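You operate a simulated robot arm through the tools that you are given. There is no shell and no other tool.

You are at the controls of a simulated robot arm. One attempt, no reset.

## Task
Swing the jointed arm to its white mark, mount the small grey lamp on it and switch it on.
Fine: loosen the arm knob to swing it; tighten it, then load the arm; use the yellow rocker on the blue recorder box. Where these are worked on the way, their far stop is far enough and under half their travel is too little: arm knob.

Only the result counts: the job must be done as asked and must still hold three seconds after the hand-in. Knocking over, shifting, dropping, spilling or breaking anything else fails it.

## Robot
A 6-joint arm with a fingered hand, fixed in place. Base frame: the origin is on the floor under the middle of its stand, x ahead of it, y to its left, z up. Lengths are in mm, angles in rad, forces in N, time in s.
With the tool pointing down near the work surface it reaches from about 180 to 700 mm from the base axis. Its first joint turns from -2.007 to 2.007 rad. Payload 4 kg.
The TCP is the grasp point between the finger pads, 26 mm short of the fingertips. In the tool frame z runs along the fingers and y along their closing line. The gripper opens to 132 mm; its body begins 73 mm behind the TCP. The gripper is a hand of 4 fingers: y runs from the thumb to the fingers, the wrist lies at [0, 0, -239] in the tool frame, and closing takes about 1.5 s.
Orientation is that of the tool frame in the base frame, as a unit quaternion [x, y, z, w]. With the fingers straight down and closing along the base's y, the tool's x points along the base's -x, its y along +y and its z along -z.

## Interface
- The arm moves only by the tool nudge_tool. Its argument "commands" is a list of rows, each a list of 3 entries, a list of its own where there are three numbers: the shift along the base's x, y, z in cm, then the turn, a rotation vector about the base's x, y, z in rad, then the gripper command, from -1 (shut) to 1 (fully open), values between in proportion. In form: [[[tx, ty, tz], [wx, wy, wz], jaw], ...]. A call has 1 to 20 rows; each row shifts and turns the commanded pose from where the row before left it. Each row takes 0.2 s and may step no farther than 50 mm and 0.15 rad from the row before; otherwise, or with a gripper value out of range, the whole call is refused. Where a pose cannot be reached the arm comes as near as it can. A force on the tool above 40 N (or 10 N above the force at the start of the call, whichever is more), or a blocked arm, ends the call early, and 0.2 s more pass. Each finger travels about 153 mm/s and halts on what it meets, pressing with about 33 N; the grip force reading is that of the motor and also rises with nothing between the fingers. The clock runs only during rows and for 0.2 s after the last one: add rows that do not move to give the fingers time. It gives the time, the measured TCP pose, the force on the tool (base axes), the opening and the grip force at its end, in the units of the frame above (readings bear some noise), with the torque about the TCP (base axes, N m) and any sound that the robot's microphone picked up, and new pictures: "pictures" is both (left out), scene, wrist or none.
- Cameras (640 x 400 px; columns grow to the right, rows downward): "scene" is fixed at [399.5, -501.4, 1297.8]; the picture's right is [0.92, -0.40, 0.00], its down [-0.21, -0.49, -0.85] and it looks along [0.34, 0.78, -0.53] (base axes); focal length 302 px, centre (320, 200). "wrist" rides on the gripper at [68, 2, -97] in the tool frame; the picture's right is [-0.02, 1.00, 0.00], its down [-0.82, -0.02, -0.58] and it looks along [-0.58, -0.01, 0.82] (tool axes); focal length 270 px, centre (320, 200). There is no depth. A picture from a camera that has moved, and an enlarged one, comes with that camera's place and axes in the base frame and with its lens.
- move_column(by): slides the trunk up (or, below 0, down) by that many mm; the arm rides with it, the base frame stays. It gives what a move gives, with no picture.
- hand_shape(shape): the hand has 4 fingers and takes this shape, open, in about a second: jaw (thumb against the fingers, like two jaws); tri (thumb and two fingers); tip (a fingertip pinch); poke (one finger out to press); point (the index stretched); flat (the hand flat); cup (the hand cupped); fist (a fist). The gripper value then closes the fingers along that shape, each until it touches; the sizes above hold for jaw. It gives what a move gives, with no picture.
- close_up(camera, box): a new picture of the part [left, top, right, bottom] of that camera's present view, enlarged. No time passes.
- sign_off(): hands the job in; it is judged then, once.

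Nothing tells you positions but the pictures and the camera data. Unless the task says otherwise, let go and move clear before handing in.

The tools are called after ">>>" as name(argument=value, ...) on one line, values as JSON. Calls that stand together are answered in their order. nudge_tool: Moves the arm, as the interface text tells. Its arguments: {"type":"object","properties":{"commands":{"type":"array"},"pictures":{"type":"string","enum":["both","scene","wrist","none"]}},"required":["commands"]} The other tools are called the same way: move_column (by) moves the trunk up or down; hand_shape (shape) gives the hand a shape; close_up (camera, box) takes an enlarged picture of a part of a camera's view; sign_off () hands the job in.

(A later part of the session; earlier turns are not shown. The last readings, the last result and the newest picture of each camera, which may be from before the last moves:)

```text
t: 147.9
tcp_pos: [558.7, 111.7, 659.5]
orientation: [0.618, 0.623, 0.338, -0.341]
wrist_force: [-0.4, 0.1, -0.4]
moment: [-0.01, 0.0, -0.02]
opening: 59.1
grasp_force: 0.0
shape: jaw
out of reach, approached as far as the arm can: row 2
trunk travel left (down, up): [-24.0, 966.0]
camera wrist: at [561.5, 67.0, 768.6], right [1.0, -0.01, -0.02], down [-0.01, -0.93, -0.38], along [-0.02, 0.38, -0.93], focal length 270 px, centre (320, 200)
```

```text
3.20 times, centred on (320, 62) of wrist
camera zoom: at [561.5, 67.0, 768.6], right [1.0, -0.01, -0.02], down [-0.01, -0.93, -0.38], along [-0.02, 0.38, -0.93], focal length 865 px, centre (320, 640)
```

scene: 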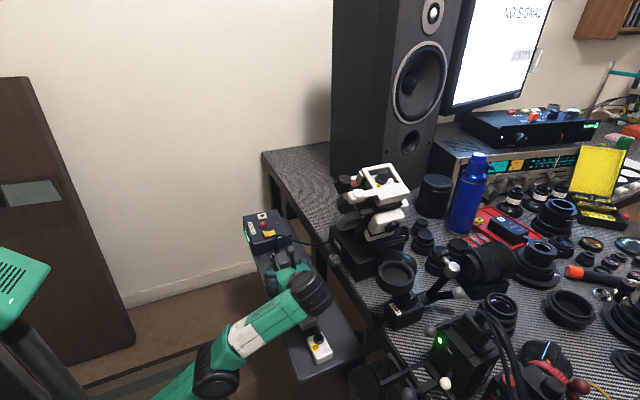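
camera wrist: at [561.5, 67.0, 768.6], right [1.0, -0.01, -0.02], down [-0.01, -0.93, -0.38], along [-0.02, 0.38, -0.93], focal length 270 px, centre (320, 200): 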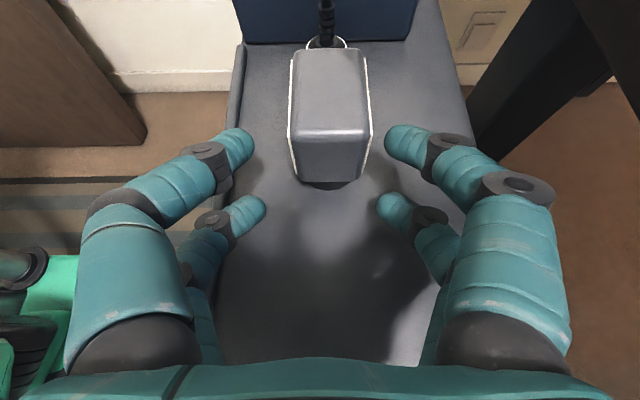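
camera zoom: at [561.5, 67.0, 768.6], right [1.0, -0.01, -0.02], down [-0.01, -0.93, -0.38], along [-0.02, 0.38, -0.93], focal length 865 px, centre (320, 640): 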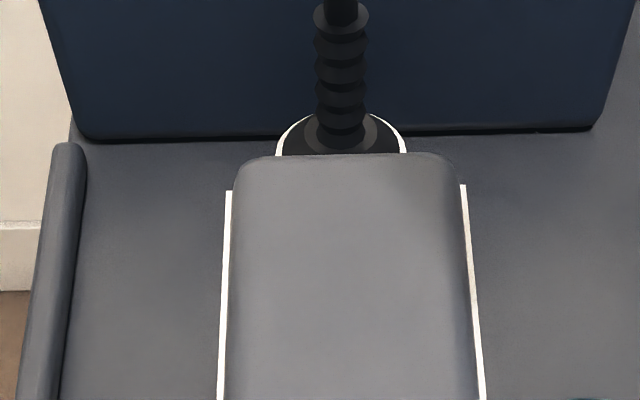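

>>> nudge_tool(commands=[[[0.3, 0.9, 0.2], [0, 0, 0], -0.1], [[0.2, 1.0, 0.3], [0, 0, 0], -0.1], [[0.2, 1.0, 0.38], [0, 0, 0], -0.1], [[0, 0, 0], [0, 0, 0], -0.1]])

>>> close_up(camera="wrist", box=[200, 80, 440, 230])

>>> close_up(camera="scene", box=[240, 230, 336, 290])

```text
t: 148.9
tcp_pos: [559.6, 140.6, 662.3]
orientation: [0.618, 0.623, 0.336, -0.342]
wrist_force: [0.2, 0.4, 0.0]
moment: [0.01, 0.01, 0.02]
opening: 58.6
grasp_force: 0.1
shape: jaw
out of reach, approached as far as the arm can: row 1, 3
trunk travel left (down, up): [-24.0, 966.0]
camera wrist: at [562.0, 96.5, 770.9], right [1.0, 0.0, -0.02], down [-0.01, -0.93, -0.38], along [-0.02, 0.38, -0.93], focal length 270 px, centre (320, 200)
```

scene: 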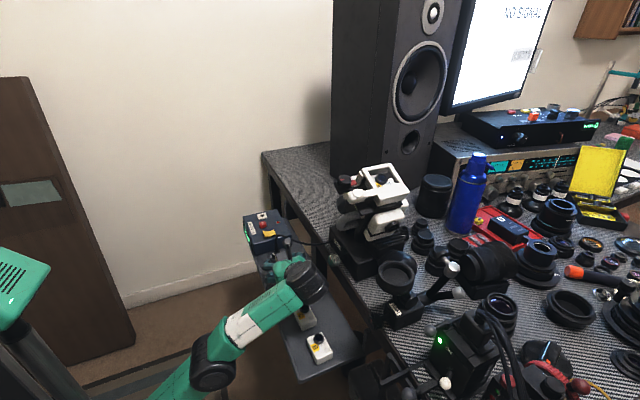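
wrist: 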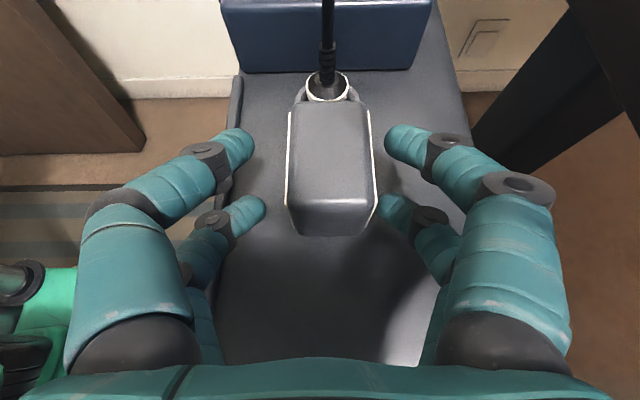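

```text
2.67 times, centred on (320, 155) of wrist
camera zoom: at [562.0, 96.5, 770.9], right [1.0, 0.0, -0.02], down [-0.01, -0.93, -0.38], along [-0.02, 0.38, -0.93], focal length 721 px, centre (320, 320)
```

zoom: 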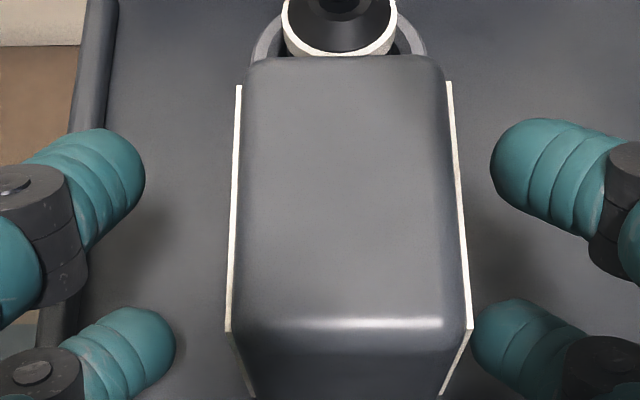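

```text
6.67 times, centred on (288, 260) of scene
camera zoom: at [399.5, -501.4, 1297.8], right [0.92, -0.4, 0.0], down [-0.21, -0.49, -0.85], along [0.34, 0.78, -0.53], focal length 2010 px, centre (533, -200)
```

zoom: 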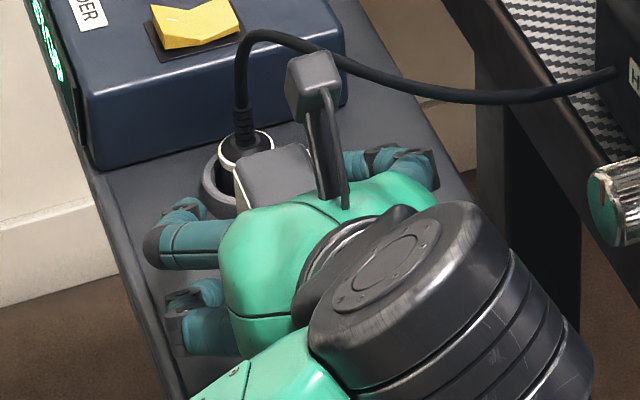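

>>> nudge_tool(commands=[[[0.3, 0, 0.3], [0, 0, 0], -0.1], [[0.3, 0, 0.2], [0, 0, 0], -0.1], [[0, 0, 0], [0, 0, 0], -0.1]], pictures="none")

```text
t: 149.7
tcp_pos: [559.4, 141.6, 663.0]
orientation: [0.618, 0.623, 0.337, -0.342]
wrist_force: [-0.2, -0.1, 0.2]
moment: [0.02, -0.02, 0.0]
opening: 59.0
grasp_force: 0.0
shape: jaw
out of reach, approached as far as the arm can: row 1, 2
trunk travel left (down, up): [-24.0, 966.0]
```

The arm is at a wrist limit that blocks +x here. I'll shift the trunk up a little and the hand down by the same amount to open some room.

>>> move_column(by=12)

>>> nudge_tool(commands=[[[0.2, 0, -0.4], [0, 0, 0], -0.1], [[0.2, 0, -0.4], [0, 0, 0], -0.1], [[0, 0, 0], [0, 0, 0], -0.1]], pictures="none")

```text
t: 150.3
tcp_pos: [559.1, 141.7, 673.5]
orientation: [0.618, 0.623, 0.337, -0.342]
wrist_force: [-0.6, 0.2, -0.3]
moment: [0.01, 0.0, 0.0]
opening: 59.0
grasp_force: 0.1
shape: jaw
trunk travel left (down, up): [-36.0, 954.0]
```

```text
t: 151.1
tcp_pos: [561.8, 140.8, 667.2]
orientation: [0.618, 0.623, 0.337, -0.342]
wrist_force: [-0.6, 0.1, -0.3]
moment: [0.02, 0.04, -0.04]
opening: 58.6
grasp_force: 0.0
shape: jaw
trunk travel left (down, up): [-36.0, 954.0]
```

>>> move_column(by=10)

>>> nudge_tool(commands=[[[0.15, 0, -0.4], [0, 0, 0], -0.1], [[0.15, 0, -0.4], [0, 0, 0], -0.1], [[0, 0, 0], [0, 0, 0], -0.1]])

>>> close_up(camera="wrist", box=[200, 80, 440, 230])

```text
t: 151.7
tcp_pos: [563.9, 140.7, 676.6]
orientation: [0.618, 0.623, 0.337, -0.342]
wrist_force: [0.6, -0.2, -0.2]
moment: [0.02, -0.01, -0.03]
opening: 58.7
grasp_force: 0.1
shape: jaw
trunk travel left (down, up): [-46.0, 944.0]
```

```text
t: 152.5
tcp_pos: [566.1, 141.0, 667.7]
orientation: [0.618, 0.622, 0.338, -0.341]
wrist_force: [0.4, 0.8, -0.1]
moment: [0.0, -0.02, -0.01]
opening: 58.8
grasp_force: 0.1
shape: jaw
trunk travel left (down, up): [-46.0, 944.0]
camera wrist: at [568.7, 96.6, 776.9], right [1.0, 0.0, -0.02], down [-0.01, -0.93, -0.38], along [-0.02, 0.38, -0.93], focal length 270 px, centre (320, 200)
```

scene: 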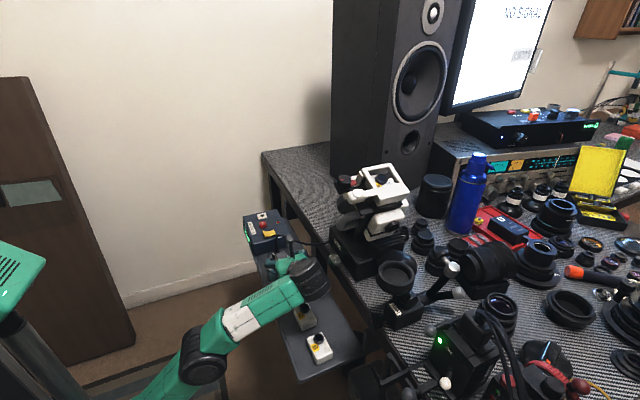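
wrist: 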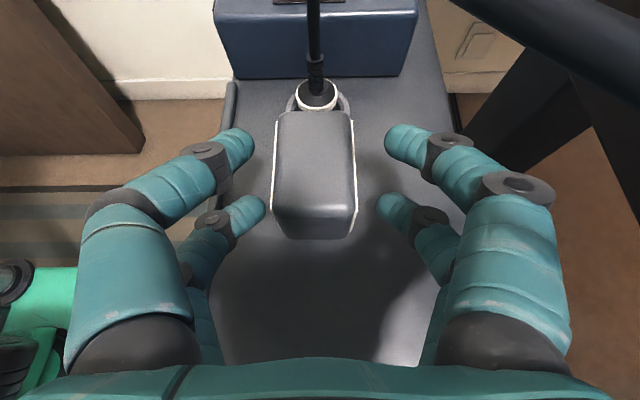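

```text
2.67 times, centred on (320, 155) of wrist
camera zoom: at [568.7, 96.6, 776.9], right [1.0, 0.0, -0.02], down [-0.01, -0.93, -0.38], along [-0.02, 0.38, -0.93], focal length 721 px, centre (320, 320)
```

zoom: 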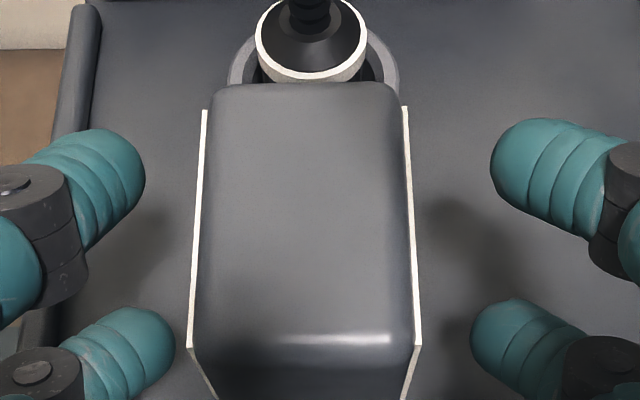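

Centred within about 2 mm. Closing on the lamp's x-faces.

>>> nudge_tool(commands=[[[-0.15, 0, 0], [0, 0, 0], -0.2], [[0, 0, 0], [0, 0, 0], -0.3], [[0, 0, 0], [0, 0, 0], -0.4], [[0, 0, 0], [0, 0, 0], -0.55], [[0, 0, 0], [0, 0, 0], -0.7], [[0, 0, 0], [0, 0, 0], -0.8]])

>>> close_up(camera="wrist", box=[200, 80, 440, 230])

>>> close_up(camera="scene", box=[240, 220, 336, 280])

```text
t: 153.9
tcp_pos: [566.1, 140.9, 668.4]
orientation: [0.618, 0.623, 0.337, -0.342]
wrist_force: [-0.2, 0.3, 0.4]
moment: [0.01, 0.01, -0.02]
opening: 27.7
grasp_force: 33.5
shape: jaw
trunk travel left (down, up): [-46.0, 944.0]
camera wrist: at [567.5, 96.4, 776.5], right [1.0, 0.0, -0.02], down [-0.01, -0.93, -0.38], along [-0.02, 0.38, -0.93], focal length 270 px, centre (320, 200)
```

scene: 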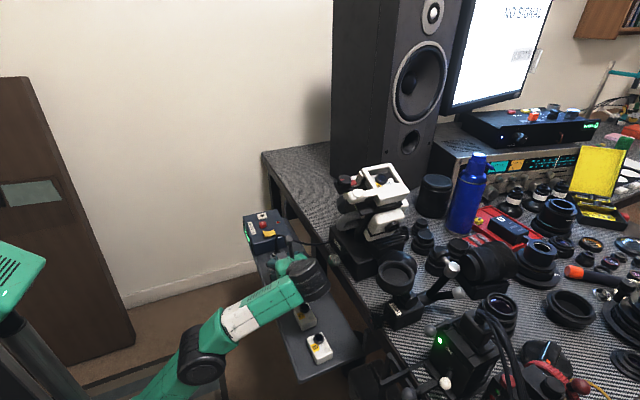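
wrist: 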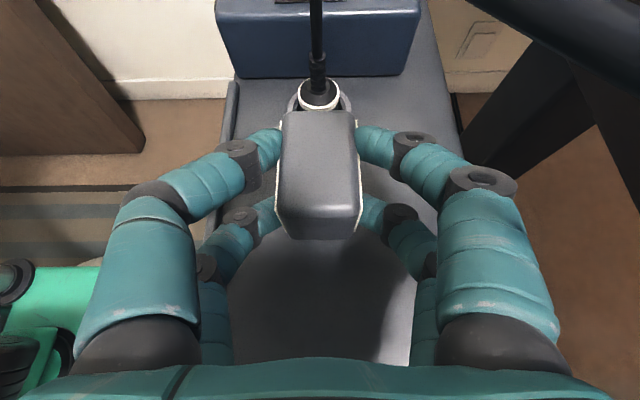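

```text
2.67 times, centred on (320, 155) of wrist
camera zoom: at [567.5, 96.4, 776.5], right [1.0, 0.0, -0.02], down [-0.01, -0.93, -0.38], along [-0.02, 0.38, -0.93], focal length 721 px, centre (320, 320)
```

zoom: 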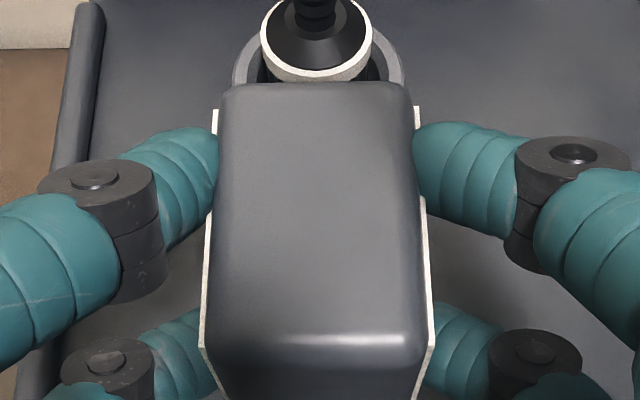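

```text
6.67 times, centred on (288, 250) of scene
camera zoom: at [399.5, -501.4, 1297.8], right [0.92, -0.4, 0.0], down [-0.21, -0.49, -0.85], along [0.34, 0.78, -0.53], focal length 2010 px, centre (533, -133)
```

zoom: 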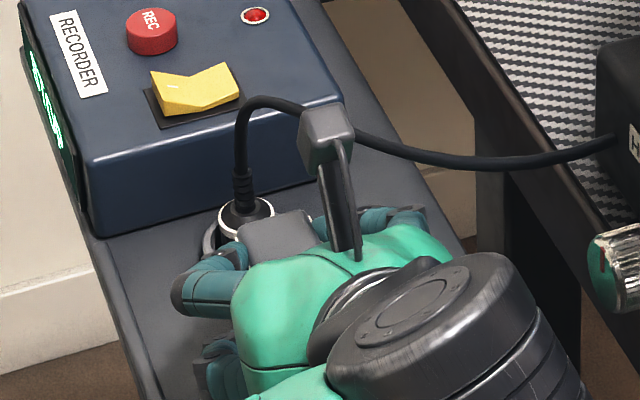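

The lamp is held firmly. I'll lift it a few millimetres and slide it out toward −x, away from the cable.

>>> nudge_tool(commands=[[[0, 0, 0.2], [0, 0, 0], -1], [[0, 0, 0.3], [0, 0, 0], -1], [[-0.8, 0, 0.1], [0, 0, 0], -1], [[-0.8, 0, 0.1], [0, 0, 0], -1], [[0, 0, 0], [0, 0, 0], -1]])

>>> close_up(camera="scene", box=[240, 220, 336, 280])

>>> close_up(camera="wrist", box=[200, 80, 440, 230])

```text
t: 155.1
tcp_pos: [549.5, 141.7, 674.5]
orientation: [0.618, 0.623, 0.337, -0.342]
wrist_force: [-1.1, 0.2, -2.0]
moment: [-0.04, 0.01, -0.01]
opening: 27.6
grasp_force: 33.2
shape: jaw
trunk travel left (down, up): [-46.0, 944.0]
camera wrist: at [551.6, 96.5, 783.9], right [1.0, -0.01, -0.02], down [-0.01, -0.93, -0.38], along [-0.02, 0.38, -0.93], focal length 270 px, centre (320, 200)
```

scene: 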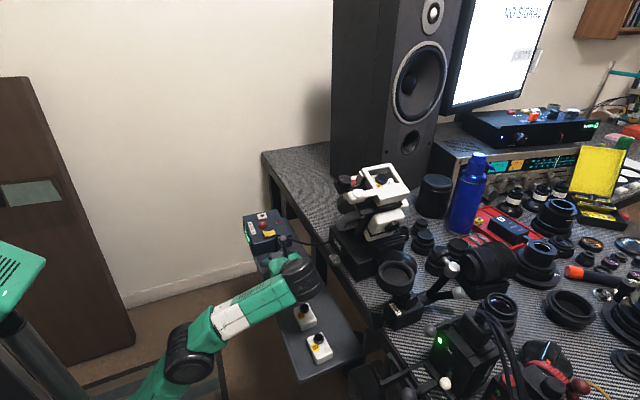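
wrist: 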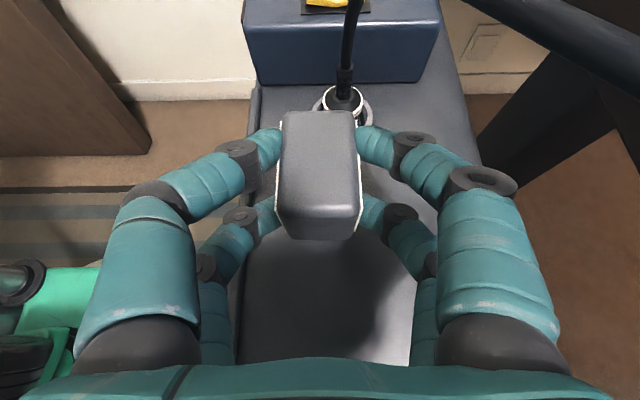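

```text
6.67 times, centred on (288, 250) of scene
camera zoom: at [399.5, -501.4, 1297.8], right [0.92, -0.4, 0.0], down [-0.21, -0.49, -0.85], along [0.34, 0.78, -0.53], focal length 2010 px, centre (533, -133)
```

zoom: 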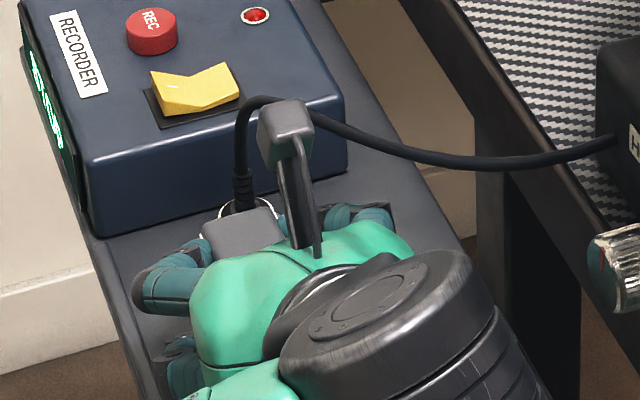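

```text
2.67 times, centred on (320, 155) of wrist
camera zoom: at [551.6, 96.5, 783.9], right [1.0, -0.01, -0.02], down [-0.01, -0.93, -0.38], along [-0.02, 0.38, -0.93], focal length 721 px, centre (320, 320)
```

zoom: 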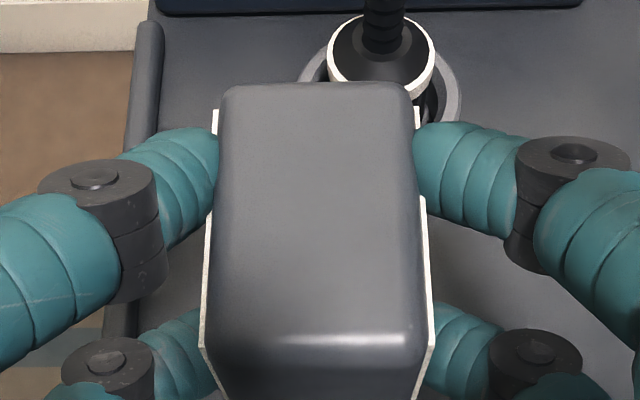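

>>> nudge_tool(commands=[[[-0.9, 0, 0.15], [0, 0, 0], -1], [[-0.9, 0, 0.15], [0, 0, 0], -1], [[-0.9, 0, 0.15], [0, 0, 0], -1], [[-0.9, 0, 0.15], [0, 0, 0], -1], [[-0.9, 0, 0], [0, 0, 0], -1], [[0, 0, 0], [0, 0, 0], -1]])

```text
t: 156.5
tcp_pos: [503.1, 142.1, 682.3]
orientation: [0.618, 0.623, 0.337, -0.341]
wrist_force: [0.2, 0.3, -3.1]
moment: [-0.06, 0.01, -0.01]
opening: 27.4
grasp_force: 33.1
shape: jaw
trunk travel left (down, up): [-46.0, 944.0]
camera wrist: at [506.1, 96.4, 790.3], right [1.0, -0.01, -0.02], down [-0.01, -0.93, -0.38], along [-0.02, 0.38, -0.93], focal length 270 px, centre (320, 200)
```

scene: 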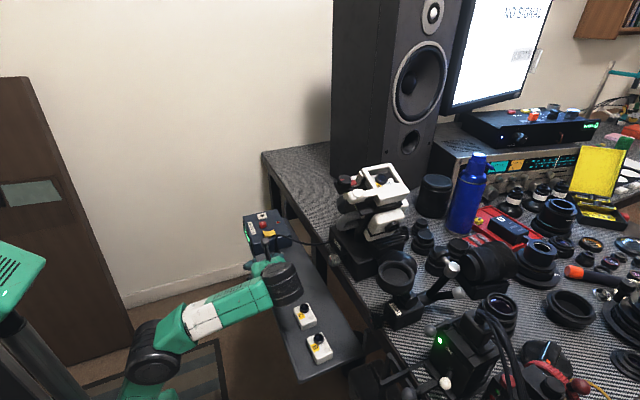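
wrist: 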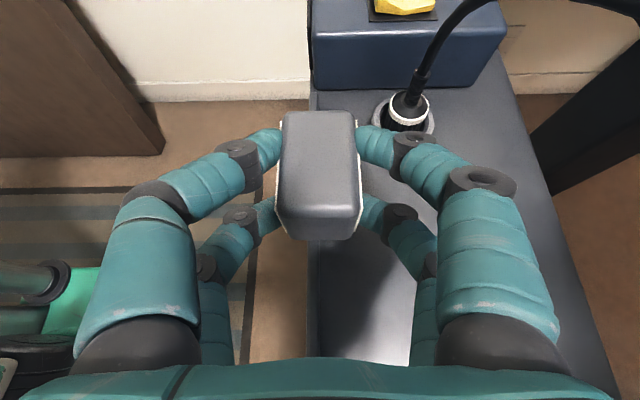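

The lamp is out from under the cable. Now lifting straight up with the trunk.

>>> move_column(by=390)

```text
t: 160.3
tcp_pos: [503.9, 140.8, 1072.1]
orientation: [0.618, 0.623, 0.337, -0.342]
wrist_force: [0.6, 0.1, -1.1]
moment: [-0.03, -0.03, -0.01]
opening: 27.3
grasp_force: 32.9
shape: jaw
trunk travel left (down, up): [-436.0, 554.0]
```

Lifted cleanly. Now I'll carry it over toward the cup at height, yawing the hand by about −45° on the way (the wrist keeps its tilt so that the lamp stays upright).

>>> nudge_tool(commands=[[[0, -2.5, 0], [0, 0, -0.06], -1], [[0, -3.0, 0], [0, 0, -0.08], -1], [[0, -3.5, 0], [0, 0, -0.09], -1], [[0, -3.5, 0], [0, 0, -0.09], -1], [[0, -3.5, 0], [0, 0, -0.09], -1], [[0, -3.5, 0], [0, 0, -0.09], -1], [[0, -3.5, 0], [0, 0, -0.09], -1], [[0, 0, 0], [0, 0, 0], -1]])

```text
t: 162.1
tcp_pos: [502.7, -89.3, 1072.1]
orientation: [0.772, 0.416, 0.422, -0.23]
wrist_force: [0.1, 0.7, -1.9]
moment: [-0.02, 0.02, 0.01]
opening: 27.3
grasp_force: 33.2
shape: jaw
trunk travel left (down, up): [-436.0, 554.0]
camera wrist: at [480.1, -127.9, 1180.3], right [0.83, -0.56, -0.02], down [-0.53, -0.76, -0.38], along [0.19, 0.32, -0.93], focal length 270 px, centre (320, 200)
```

scene: 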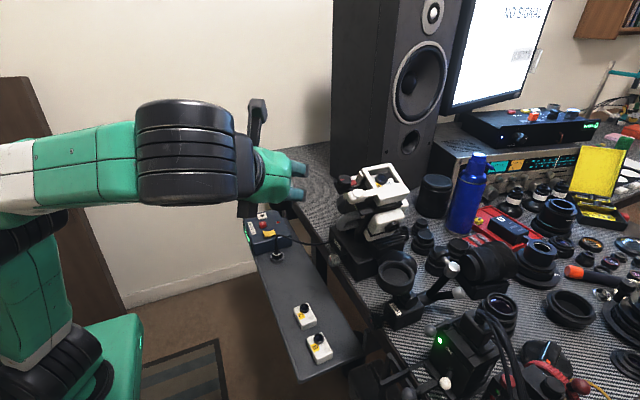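
wrist: 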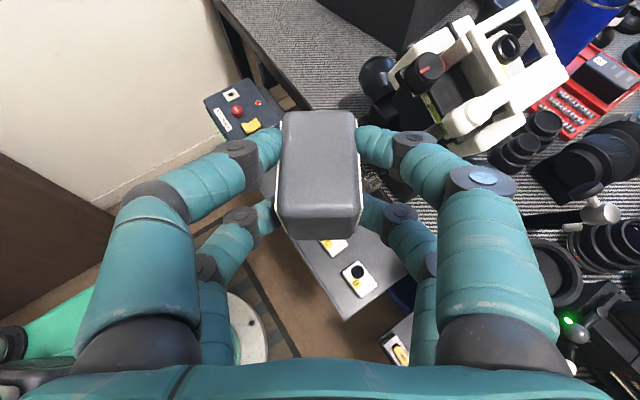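

>>> nudge_tool(commands=[[[0.5, -2.7, 0], [0, 0, -0.1], -1], [[0.5, -2.7, 0], [0, 0, -0.1], -1], [[0.5, -2.7, 0], [0, 0, -0.1], -1], [[0.5, -2.7, 0], [0, 0, -0.1], -1], [[0.5, -2.7, 0], [0, 0, -0.1], -1], [[0, 0, 0], [0, 0, 0], -1]])

```text
t: 163.5
tcp_pos: [528.8, -224.2, 1071.3]
orientation: [0.851, 0.211, 0.466, -0.117]
wrist_force: [0.6, 0.5, -1.8]
moment: [0.0, 0.02, -0.01]
opening: 27.3
grasp_force: 33.1
shape: jaw
trunk travel left (down, up): [-436.0, 554.0]
camera wrist: at [490.1, -247.2, 1180.9], right [0.46, -0.89, -0.02], down [-0.83, -0.41, -0.38], along [0.32, 0.19, -0.93], focal length 270 px, centre (320, 200)
```

scene: 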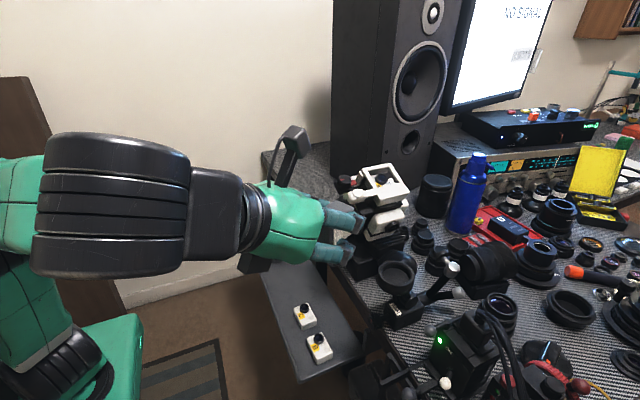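
wrist: 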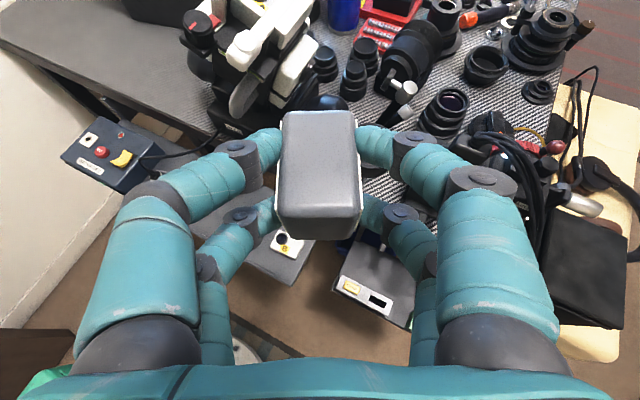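

The lamp is held upright and the yaw is about 27°. Before moving over the cup I'll measure the cup precisely in the scene view.

>>> close_up(camera="scene", box=[364, 245, 428, 285])

>>> close_up(camera="scene", box=[300, 160, 460, 260])

```text
10.00 times, centred on (396, 265) of scene
camera zoom: at [399.5, -501.4, 1297.8], right [0.92, -0.4, 0.0], down [-0.21, -0.49, -0.85], along [0.34, 0.78, -0.53], focal length 3016 px, centre (-440, -450)
```

zoom: 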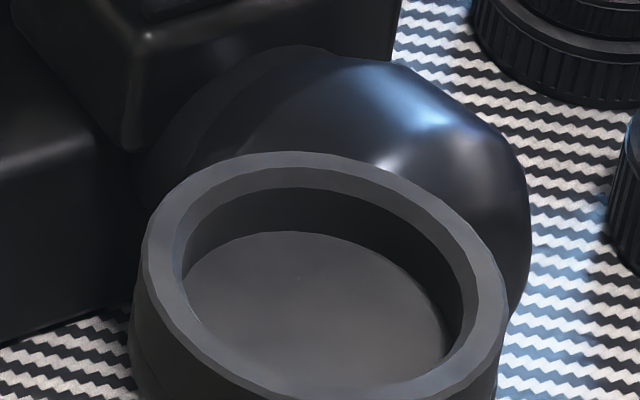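

```text
4.00 times, centred on (380, 210) of scene
camera zoom: at [399.5, -501.4, 1297.8], right [0.92, -0.4, 0.0], down [-0.21, -0.49, -0.85], along [0.34, 0.78, -0.53], focal length 1206 px, centre (80, 160)
```

zoom: 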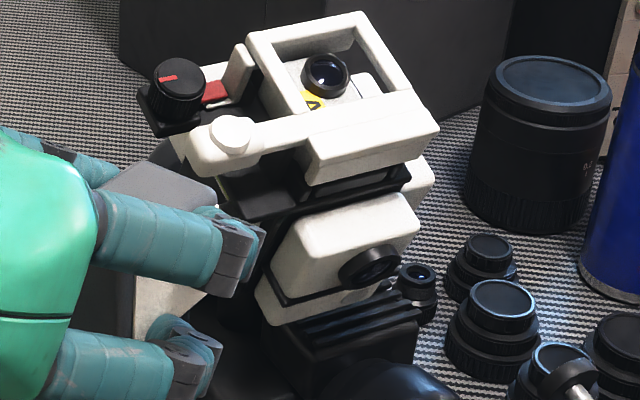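

Cup centre is about (664,-214.5), rim z≈921, inner diameter ≈50 mm; the lamp foot is ≈39 mm. Moving over the cup at a safe height.

>>> nudge_tool(commands=[[[3.0, 0.07, -0.5], [0, 0, 0], -1], [[3.0, 0.07, -0.5], [0, 0, 0], -1], [[3.0, 0.07, -0.5], [0, 0, 0], -1], [[3.1, 0.07, -0.5], [0, 0, 0], -1], [[0, 0, -1.5], [0, 0, 0], -1], [[0, 0, 0], [0, 0, 0], -1]])

>>> close_up(camera="scene", box=[330, 180, 490, 280])

```text
t: 164.9
tcp_pos: [650.2, -220.5, 1037.9]
orientation: [0.851, 0.212, 0.466, -0.117]
wrist_force: [0.1, 0.3, -1.1]
moment: [-0.03, 0.04, 0.01]
opening: 27.3
grasp_force: 33.2
shape: jaw
trunk travel left (down, up): [-436.0, 554.0]
camera wrist: at [611.7, -243.3, 1146.0], right [0.46, -0.89, -0.02], down [-0.83, -0.42, -0.38], along [0.32, 0.19, -0.93], focal length 270 px, centre (320, 200)
```

scene: 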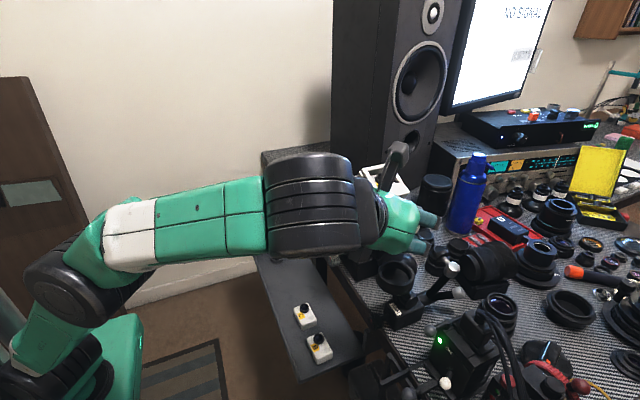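
wrist: 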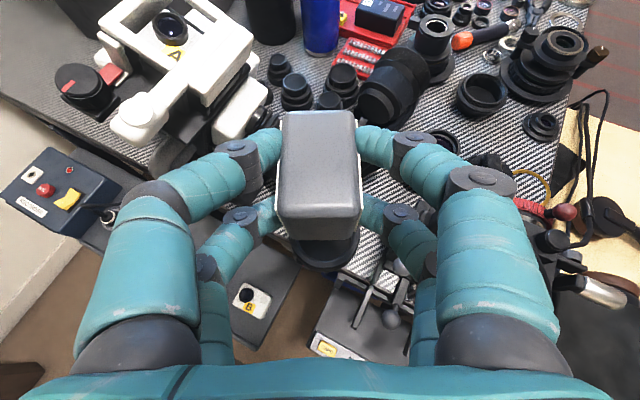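

```text
4.00 times, centred on (410, 230) of scene
camera zoom: at [399.5, -501.4, 1297.8], right [0.92, -0.4, 0.0], down [-0.21, -0.49, -0.85], along [0.34, 0.78, -0.53], focal length 1206 px, centre (-40, 80)
```

zoom: 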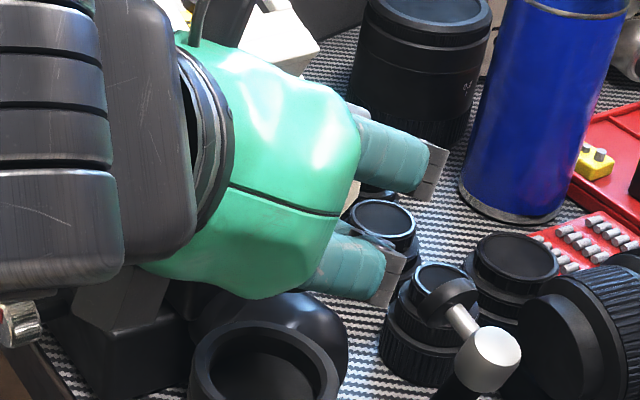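

The predicted cup position matches the picture. A small xy correction, then I'll lower using the trunk so that the motion is exactly vertical.

>>> nudge_tool(commands=[[[-0.06, -0.15, 0], [0, 0, 0], -1], [[0, 0, 0], [0, 0, 0], -1]], pictures="none")

>>> move_column(by=-58)

>>> close_up(camera="wrist", box=[220, 160, 420, 285])

>>> close_up(camera="scene", box=[340, 200, 468, 280])

```text
t: 165.5
tcp_pos: [650.1, -221.3, 1037.0]
orientation: [0.851, 0.212, 0.465, -0.117]
wrist_force: [-0.1, -0.1, -2.5]
moment: [0.0, 0.04, 0.0]
opening: 27.3
grasp_force: 33.8
shape: jaw
trunk travel left (down, up): [-436.0, 554.0]
```

```text
t: 166.4
tcp_pos: [649.3, -221.7, 979.8]
orientation: [0.851, 0.212, 0.466, -0.118]
wrist_force: [0.3, 0.4, -2.5]
moment: [-0.03, 0.01, 0.0]
opening: 27.6
grasp_force: 33.3
shape: jaw
trunk travel left (down, up): [-378.0, 612.0]
```

```text
3.20 times, centred on (320, 222) of wrist
camera zoom: at [610.9, -245.1, 1087.9], right [0.46, -0.89, -0.02], down [-0.83, -0.42, -0.38], along [0.32, 0.19, -0.93], focal length 865 px, centre (320, 128)
```

zoom: 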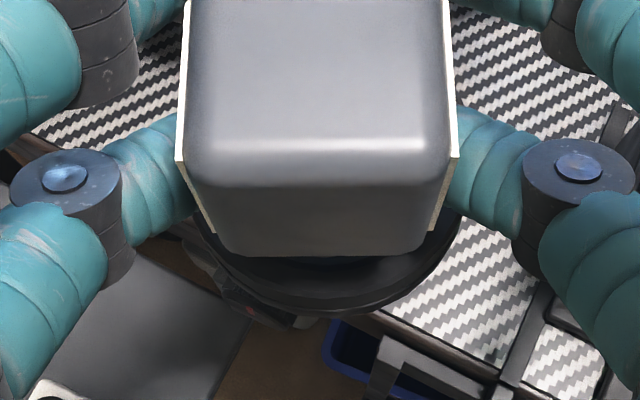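

```text
5.00 times, centred on (404, 240) of scene
camera zoom: at [399.5, -501.4, 1297.8], right [0.92, -0.4, 0.0], down [-0.21, -0.49, -0.85], along [0.34, 0.78, -0.53], focal length 1508 px, centre (-100, 0)
```

zoom: 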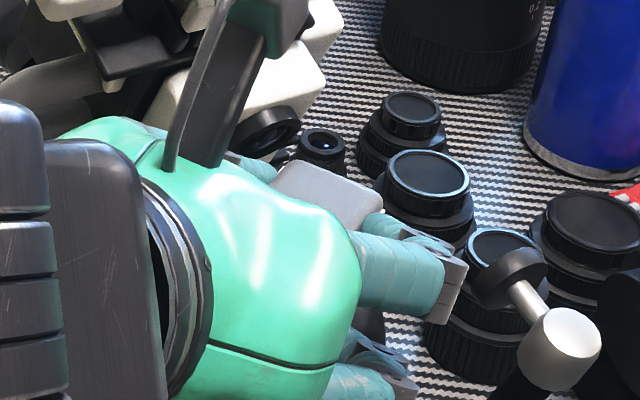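

Aligned over the cup. Lowering in small steps while watching the force.

>>> move_column(by=-8)

>>> close_up(camera="wrist", box=[220, 160, 420, 285])

```text
t: 167.0
tcp_pos: [649.1, -220.1, 975.3]
orientation: [0.849, 0.213, 0.469, -0.117]
wrist_force: [4.3, 0.3, 15.7]
moment: [-0.09, -0.06, -0.01]
opening: 27.7
grasp_force: 32.4
shape: jaw
trunk travel left (down, up): [-370.0, 620.0]
```

```text
3.20 times, centred on (320, 222) of wrist
camera zoom: at [609.2, -244.0, 1083.2], right [0.46, -0.89, -0.02], down [-0.83, -0.42, -0.38], along [0.33, 0.19, -0.92], focal length 865 px, centre (320, 128)
```

zoom: 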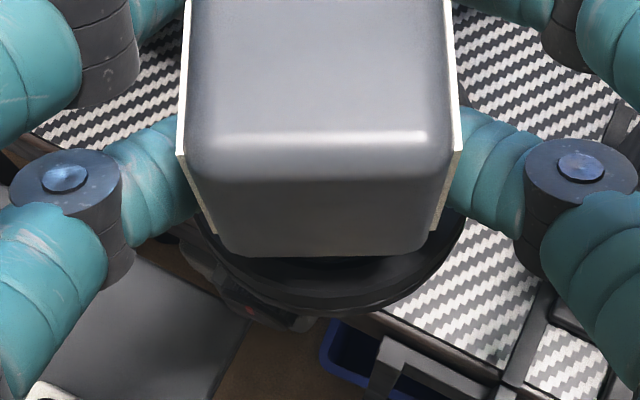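

Contact came early, about at rim height: the foot is probably catching the rim. I'll lift again and examine the alignment.

>>> move_column(by=12)

>>> nudge_tool(commands=[[[0, 0, 0], [0, 0, 0], -1]])

>>> close_up(camera="wrist", box=[240, 200, 400, 300])

>>> close_up(camera="scene", box=[364, 225, 444, 275])

```text
t: 167.6
tcp_pos: [649.7, -222.3, 982.1]
orientation: [0.852, 0.212, 0.463, -0.119]
wrist_force: [-0.4, -0.1, -1.9]
moment: [-0.05, 0.01, -0.01]
opening: 27.3
grasp_force: 32.8
shape: jaw
trunk travel left (down, up): [-382.0, 608.0]
```

```text
t: 168.0
tcp_pos: [648.7, -222.3, 983.5]
orientation: [0.852, 0.212, 0.465, -0.118]
wrist_force: [0.1, 0.0, -2.4]
moment: [-0.03, 0.02, 0.0]
opening: 27.3
grasp_force: 32.9
shape: jaw
trunk travel left (down, up): [-382.0, 608.0]
camera wrist: at [611.0, -245.2, 1091.6], right [0.46, -0.89, -0.02], down [-0.83, -0.42, -0.38], along [0.32, 0.19, -0.93], focal length 270 px, centre (320, 200)
```

scene: 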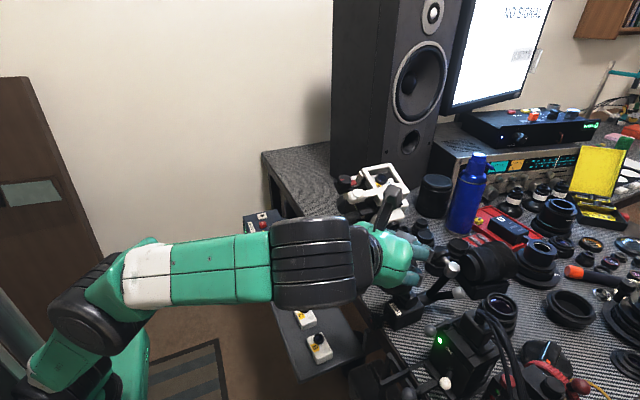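
wrist: 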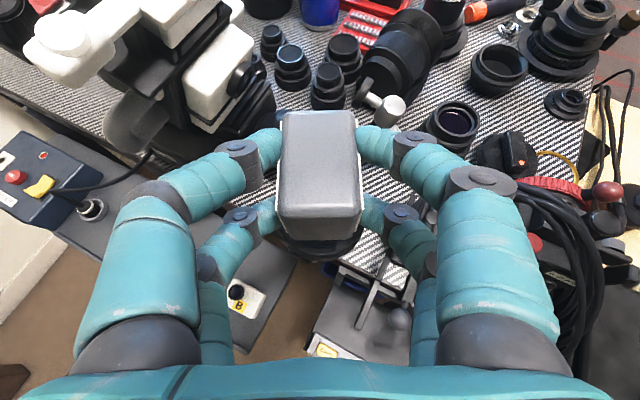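

```text
4.00 times, centred on (320, 250) of wrist
camera zoom: at [611.0, -245.2, 1091.6], right [0.46, -0.89, -0.02], down [-0.83, -0.42, -0.38], along [0.32, 0.19, -0.93], focal length 1081 px, centre (320, 0)
```

zoom: 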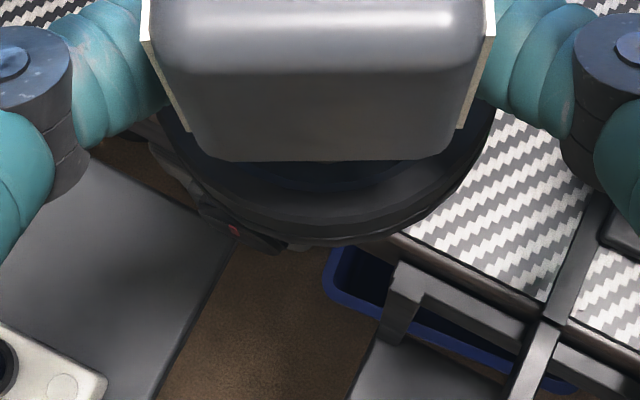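

```text
8.00 times, centred on (404, 250) of scene
camera zoom: at [399.5, -501.4, 1297.8], right [0.92, -0.4, 0.0], down [-0.21, -0.49, -0.85], along [0.34, 0.78, -0.53], focal length 2412 px, centre (-352, -200)
```

zoom: 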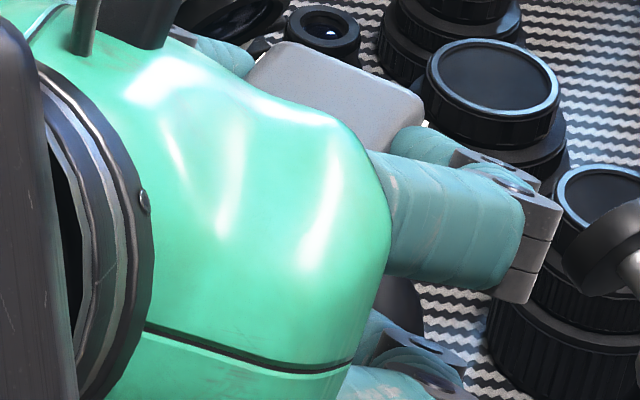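

The force hints that the foot sits slightly too far toward −x. I'll back off along the hand's direction so that the cup becomes visible past the lamp, and measure it directly with the wrist camera.

>>> nudge_tool(commands=[[[-3.24, -1.73, 0.6], [0, 0, 0], -1], [[-3.24, -1.73, 0.6], [0, 0, 0], -1], [[-3.23, -1.73, 0.6], [0, 0, 0], -1], [[0, 0, 0], [0, 0, 0], -1]])

>>> close_up(camera="wrist", box=[256, 40, 384, 120])

>>> close_up(camera="scene", box=[300, 200, 428, 280])

```text
t: 169.0
tcp_pos: [552.2, -273.8, 1003.1]
orientation: [0.851, 0.212, 0.466, -0.118]
wrist_force: [0.3, 0.2, -2.1]
moment: [0.0, 0.03, 0.01]
opening: 27.3
grasp_force: 32.6
shape: jaw
trunk travel left (down, up): [-382.0, 608.0]
camera wrist: at [513.5, -296.8, 1110.9], right [0.46, -0.89, -0.02], down [-0.83, -0.42, -0.38], along [0.32, 0.19, -0.93], focal length 270 px, centre (320, 200)
```

scene: 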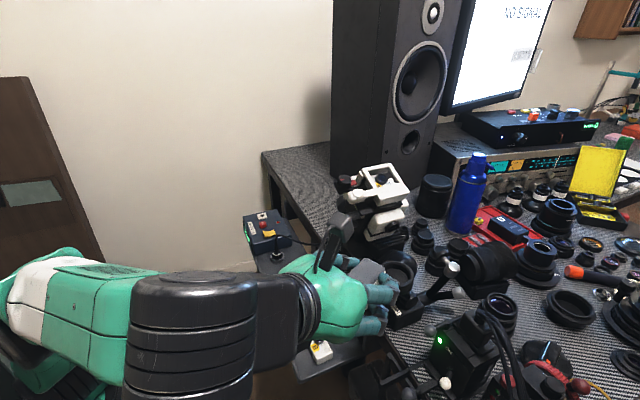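
wrist: 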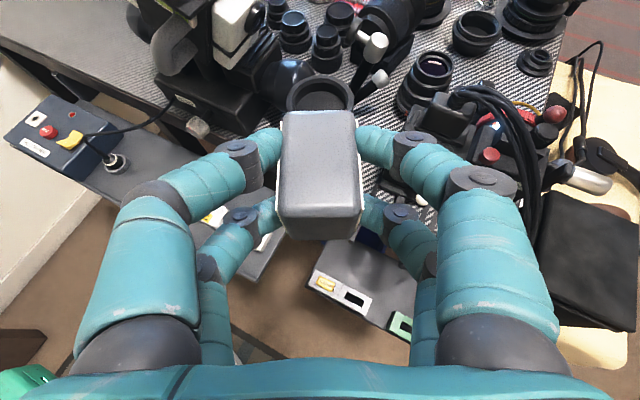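

```text
5.00 times, centred on (320, 80) of wrist
camera zoom: at [513.5, -296.8, 1110.9], right [0.46, -0.89, -0.02], down [-0.83, -0.42, -0.38], along [0.32, 0.19, -0.93], focal length 1351 px, centre (320, 800)
```

zoom: 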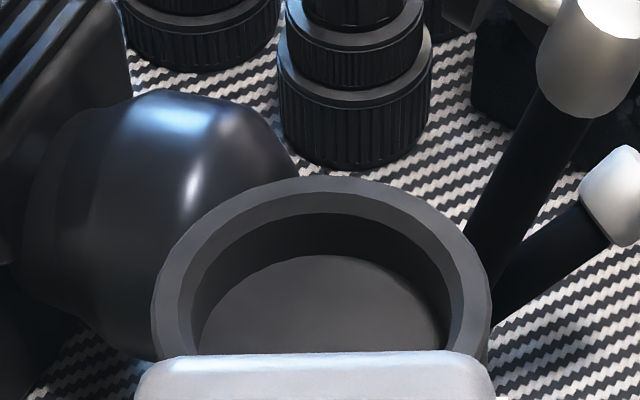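

```text
5.00 times, centred on (364, 240) of scene
camera zoom: at [399.5, -501.4, 1297.8], right [0.92, -0.4, 0.0], down [-0.21, -0.49, -0.85], along [0.34, 0.78, -0.53], focal length 1508 px, centre (100, 0)
```

zoom: 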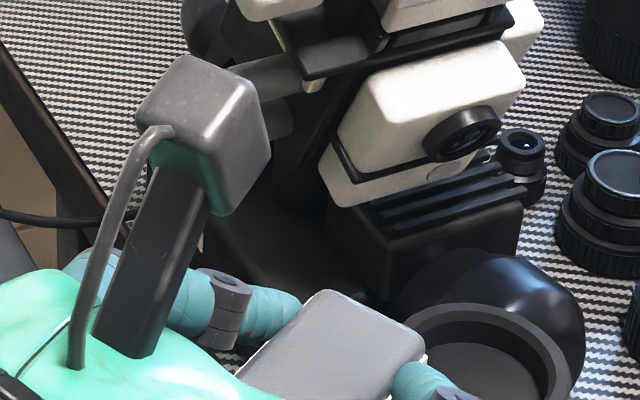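

Directly measured, the cup is laterally in line with the lamp to within a millimetre; along the hand's direction I'll try a touch further forward (+2.5 mm), then lower in small steps again.

>>> nudge_tool(commands=[[[3.31, 1.767, -0.5], [0, 0, 0], -1], [[3.31, 1.767, -0.5], [0, 0, 0], -1], [[3.31, 1.767, -0.5], [0, 0, 0], -1], [[0, 0, 0], [0, 0, 0], -1], [[0, 0, 0], [0, 0, 0], -1]], pictures="wrist")

>>> close_up(camera="wrist", box=[256, 200, 384, 280])

```text
t: 170.2
tcp_pos: [651.5, -220.5, 985.7]
orientation: [0.852, 0.212, 0.465, -0.118]
wrist_force: [0.2, 0.0, -3.0]
moment: [0.0, 0.03, 0.01]
opening: 27.5
grasp_force: 32.8
shape: jaw
trunk travel left (down, up): [-382.0, 608.0]
camera wrist: at [612.9, -243.4, 1094.2], right [0.46, -0.89, -0.02], down [-0.83, -0.42, -0.38], along [0.32, 0.19, -0.93], focal length 270 px, centre (320, 200)
```

wrist: 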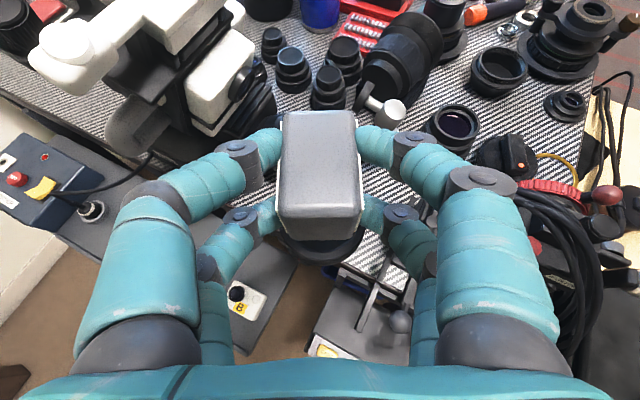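

```text
5.00 times, centred on (320, 240) of wrist
camera zoom: at [612.9, -243.4, 1094.2], right [0.46, -0.89, -0.02], down [-0.83, -0.42, -0.38], along [0.32, 0.19, -0.93], focal length 1351 px, centre (320, 0)
```

zoom: 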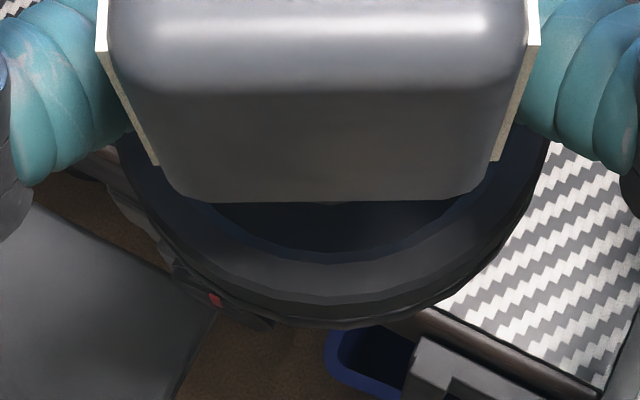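

>>> move_column(by=-7)

>>> move_column(by=-3)

```text
t: 170.8
tcp_pos: [651.2, -219.3, 978.2]
orientation: [0.852, 0.212, 0.465, -0.118]
wrist_force: [-0.4, 0.5, -1.8]
moment: [-0.02, 0.03, -0.04]
opening: 27.7
grasp_force: 33.3
shape: jaw
trunk travel left (down, up): [-375.0, 615.0]
```

```text
t: 171.3
tcp_pos: [651.3, -220.2, 975.4]
orientation: [0.852, 0.212, 0.465, -0.117]
wrist_force: [0.0, -0.2, -2.1]
moment: [0.0, 0.03, -0.02]
opening: 27.4
grasp_force: 33.4
shape: jaw
trunk travel left (down, up): [-372.0, 618.0]
```

>>> move_column(by=-3)

>>> move_column(by=-3)

```text
t: 171.8
tcp_pos: [651.5, -221.4, 972.2]
orientation: [0.852, 0.212, 0.464, -0.117]
wrist_force: [-0.7, -0.2, -2.1]
moment: [0.02, 0.06, -0.02]
opening: 27.3
grasp_force: 33.1
shape: jaw
trunk travel left (down, up): [-369.0, 621.0]
```

```text
t: 172.3
tcp_pos: [650.2, -221.2, 969.9]
orientation: [0.852, 0.212, 0.464, -0.117]
wrist_force: [0.8, -0.2, -2.3]
moment: [-0.03, 0.01, 0.01]
opening: 27.2
grasp_force: 33.4
shape: jaw
trunk travel left (down, up): [-366.0, 624.0]
```

No contact now below the earlier height: the foot has entered the cup. Continuing down gently.

>>> move_column(by=-3)

>>> move_column(by=-2)

```text
t: 172.9
tcp_pos: [650.6, -220.2, 966.4]
orientation: [0.852, 0.212, 0.465, -0.117]
wrist_force: [-0.1, -0.2, -2.5]
moment: [-0.03, -0.01, 0.03]
opening: 27.3
grasp_force: 33.2
shape: jaw
trunk travel left (down, up): [-363.0, 627.0]
```

```text
t: 173.4
tcp_pos: [650.5, -219.5, 964.3]
orientation: [0.852, 0.212, 0.465, -0.117]
wrist_force: [-0.4, -0.1, -2.4]
moment: [0.03, 0.03, -0.01]
opening: 27.3
grasp_force: 33.4
shape: jaw
trunk travel left (down, up): [-361.0, 629.0]
```

>>> move_column(by=-2)

>>> close_up(camera="wrist", box=[256, 200, 384, 280])

>>> close_up(camera="scene", box=[364, 225, 444, 275])

```text
t: 173.9
tcp_pos: [650.4, -220.9, 962.1]
orientation: [0.852, 0.211, 0.465, -0.117]
wrist_force: [0.3, 0.7, -1.8]
moment: [0.02, 0.03, 0.02]
opening: 27.0
grasp_force: 33.2
shape: jaw
trunk travel left (down, up): [-359.0, 631.0]
```

```text
5.00 times, centred on (320, 240) of wrist
camera zoom: at [612.7, -243.5, 1071.2], right [0.46, -0.89, -0.02], down [-0.83, -0.42, -0.38], along [0.32, 0.19, -0.93], focal length 1351 px, centre (320, 0)
```

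zoom: 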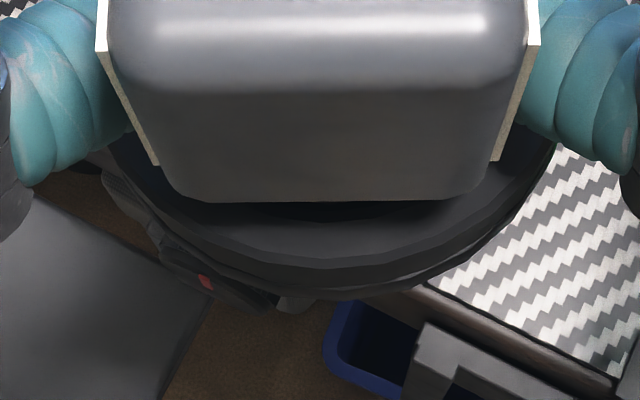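

```text
8.00 times, centred on (404, 250) of scene
camera zoom: at [399.5, -501.4, 1297.8], right [0.92, -0.4, 0.0], down [-0.21, -0.49, -0.85], along [0.34, 0.78, -0.53], focal length 2412 px, centre (-352, -200)
```

zoom: 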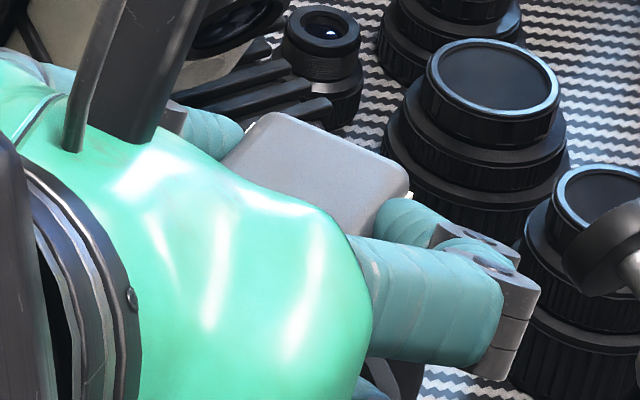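

>>> move_column(by=-2)

>>> move_column(by=-1.5)

```text
t: 174.4
tcp_pos: [650.7, -221.0, 962.9]
orientation: [0.851, 0.212, 0.467, -0.117]
wrist_force: [0.5, -0.9, 3.2]
moment: [0.0, -0.15, -0.03]
opening: 27.6
grasp_force: 33.4
shape: jaw
trunk travel left (down, up): [-357.0, 633.0]
```

```text
t: 174.9
tcp_pos: [650.9, -220.2, 961.5]
orientation: [0.851, 0.211, 0.466, -0.116]
wrist_force: [-1.0, -1.5, 11.0]
moment: [0.05, -0.38, -0.02]
opening: 27.7
grasp_force: 33.5
shape: jaw
trunk travel left (down, up): [-356.0, 635.0]
```

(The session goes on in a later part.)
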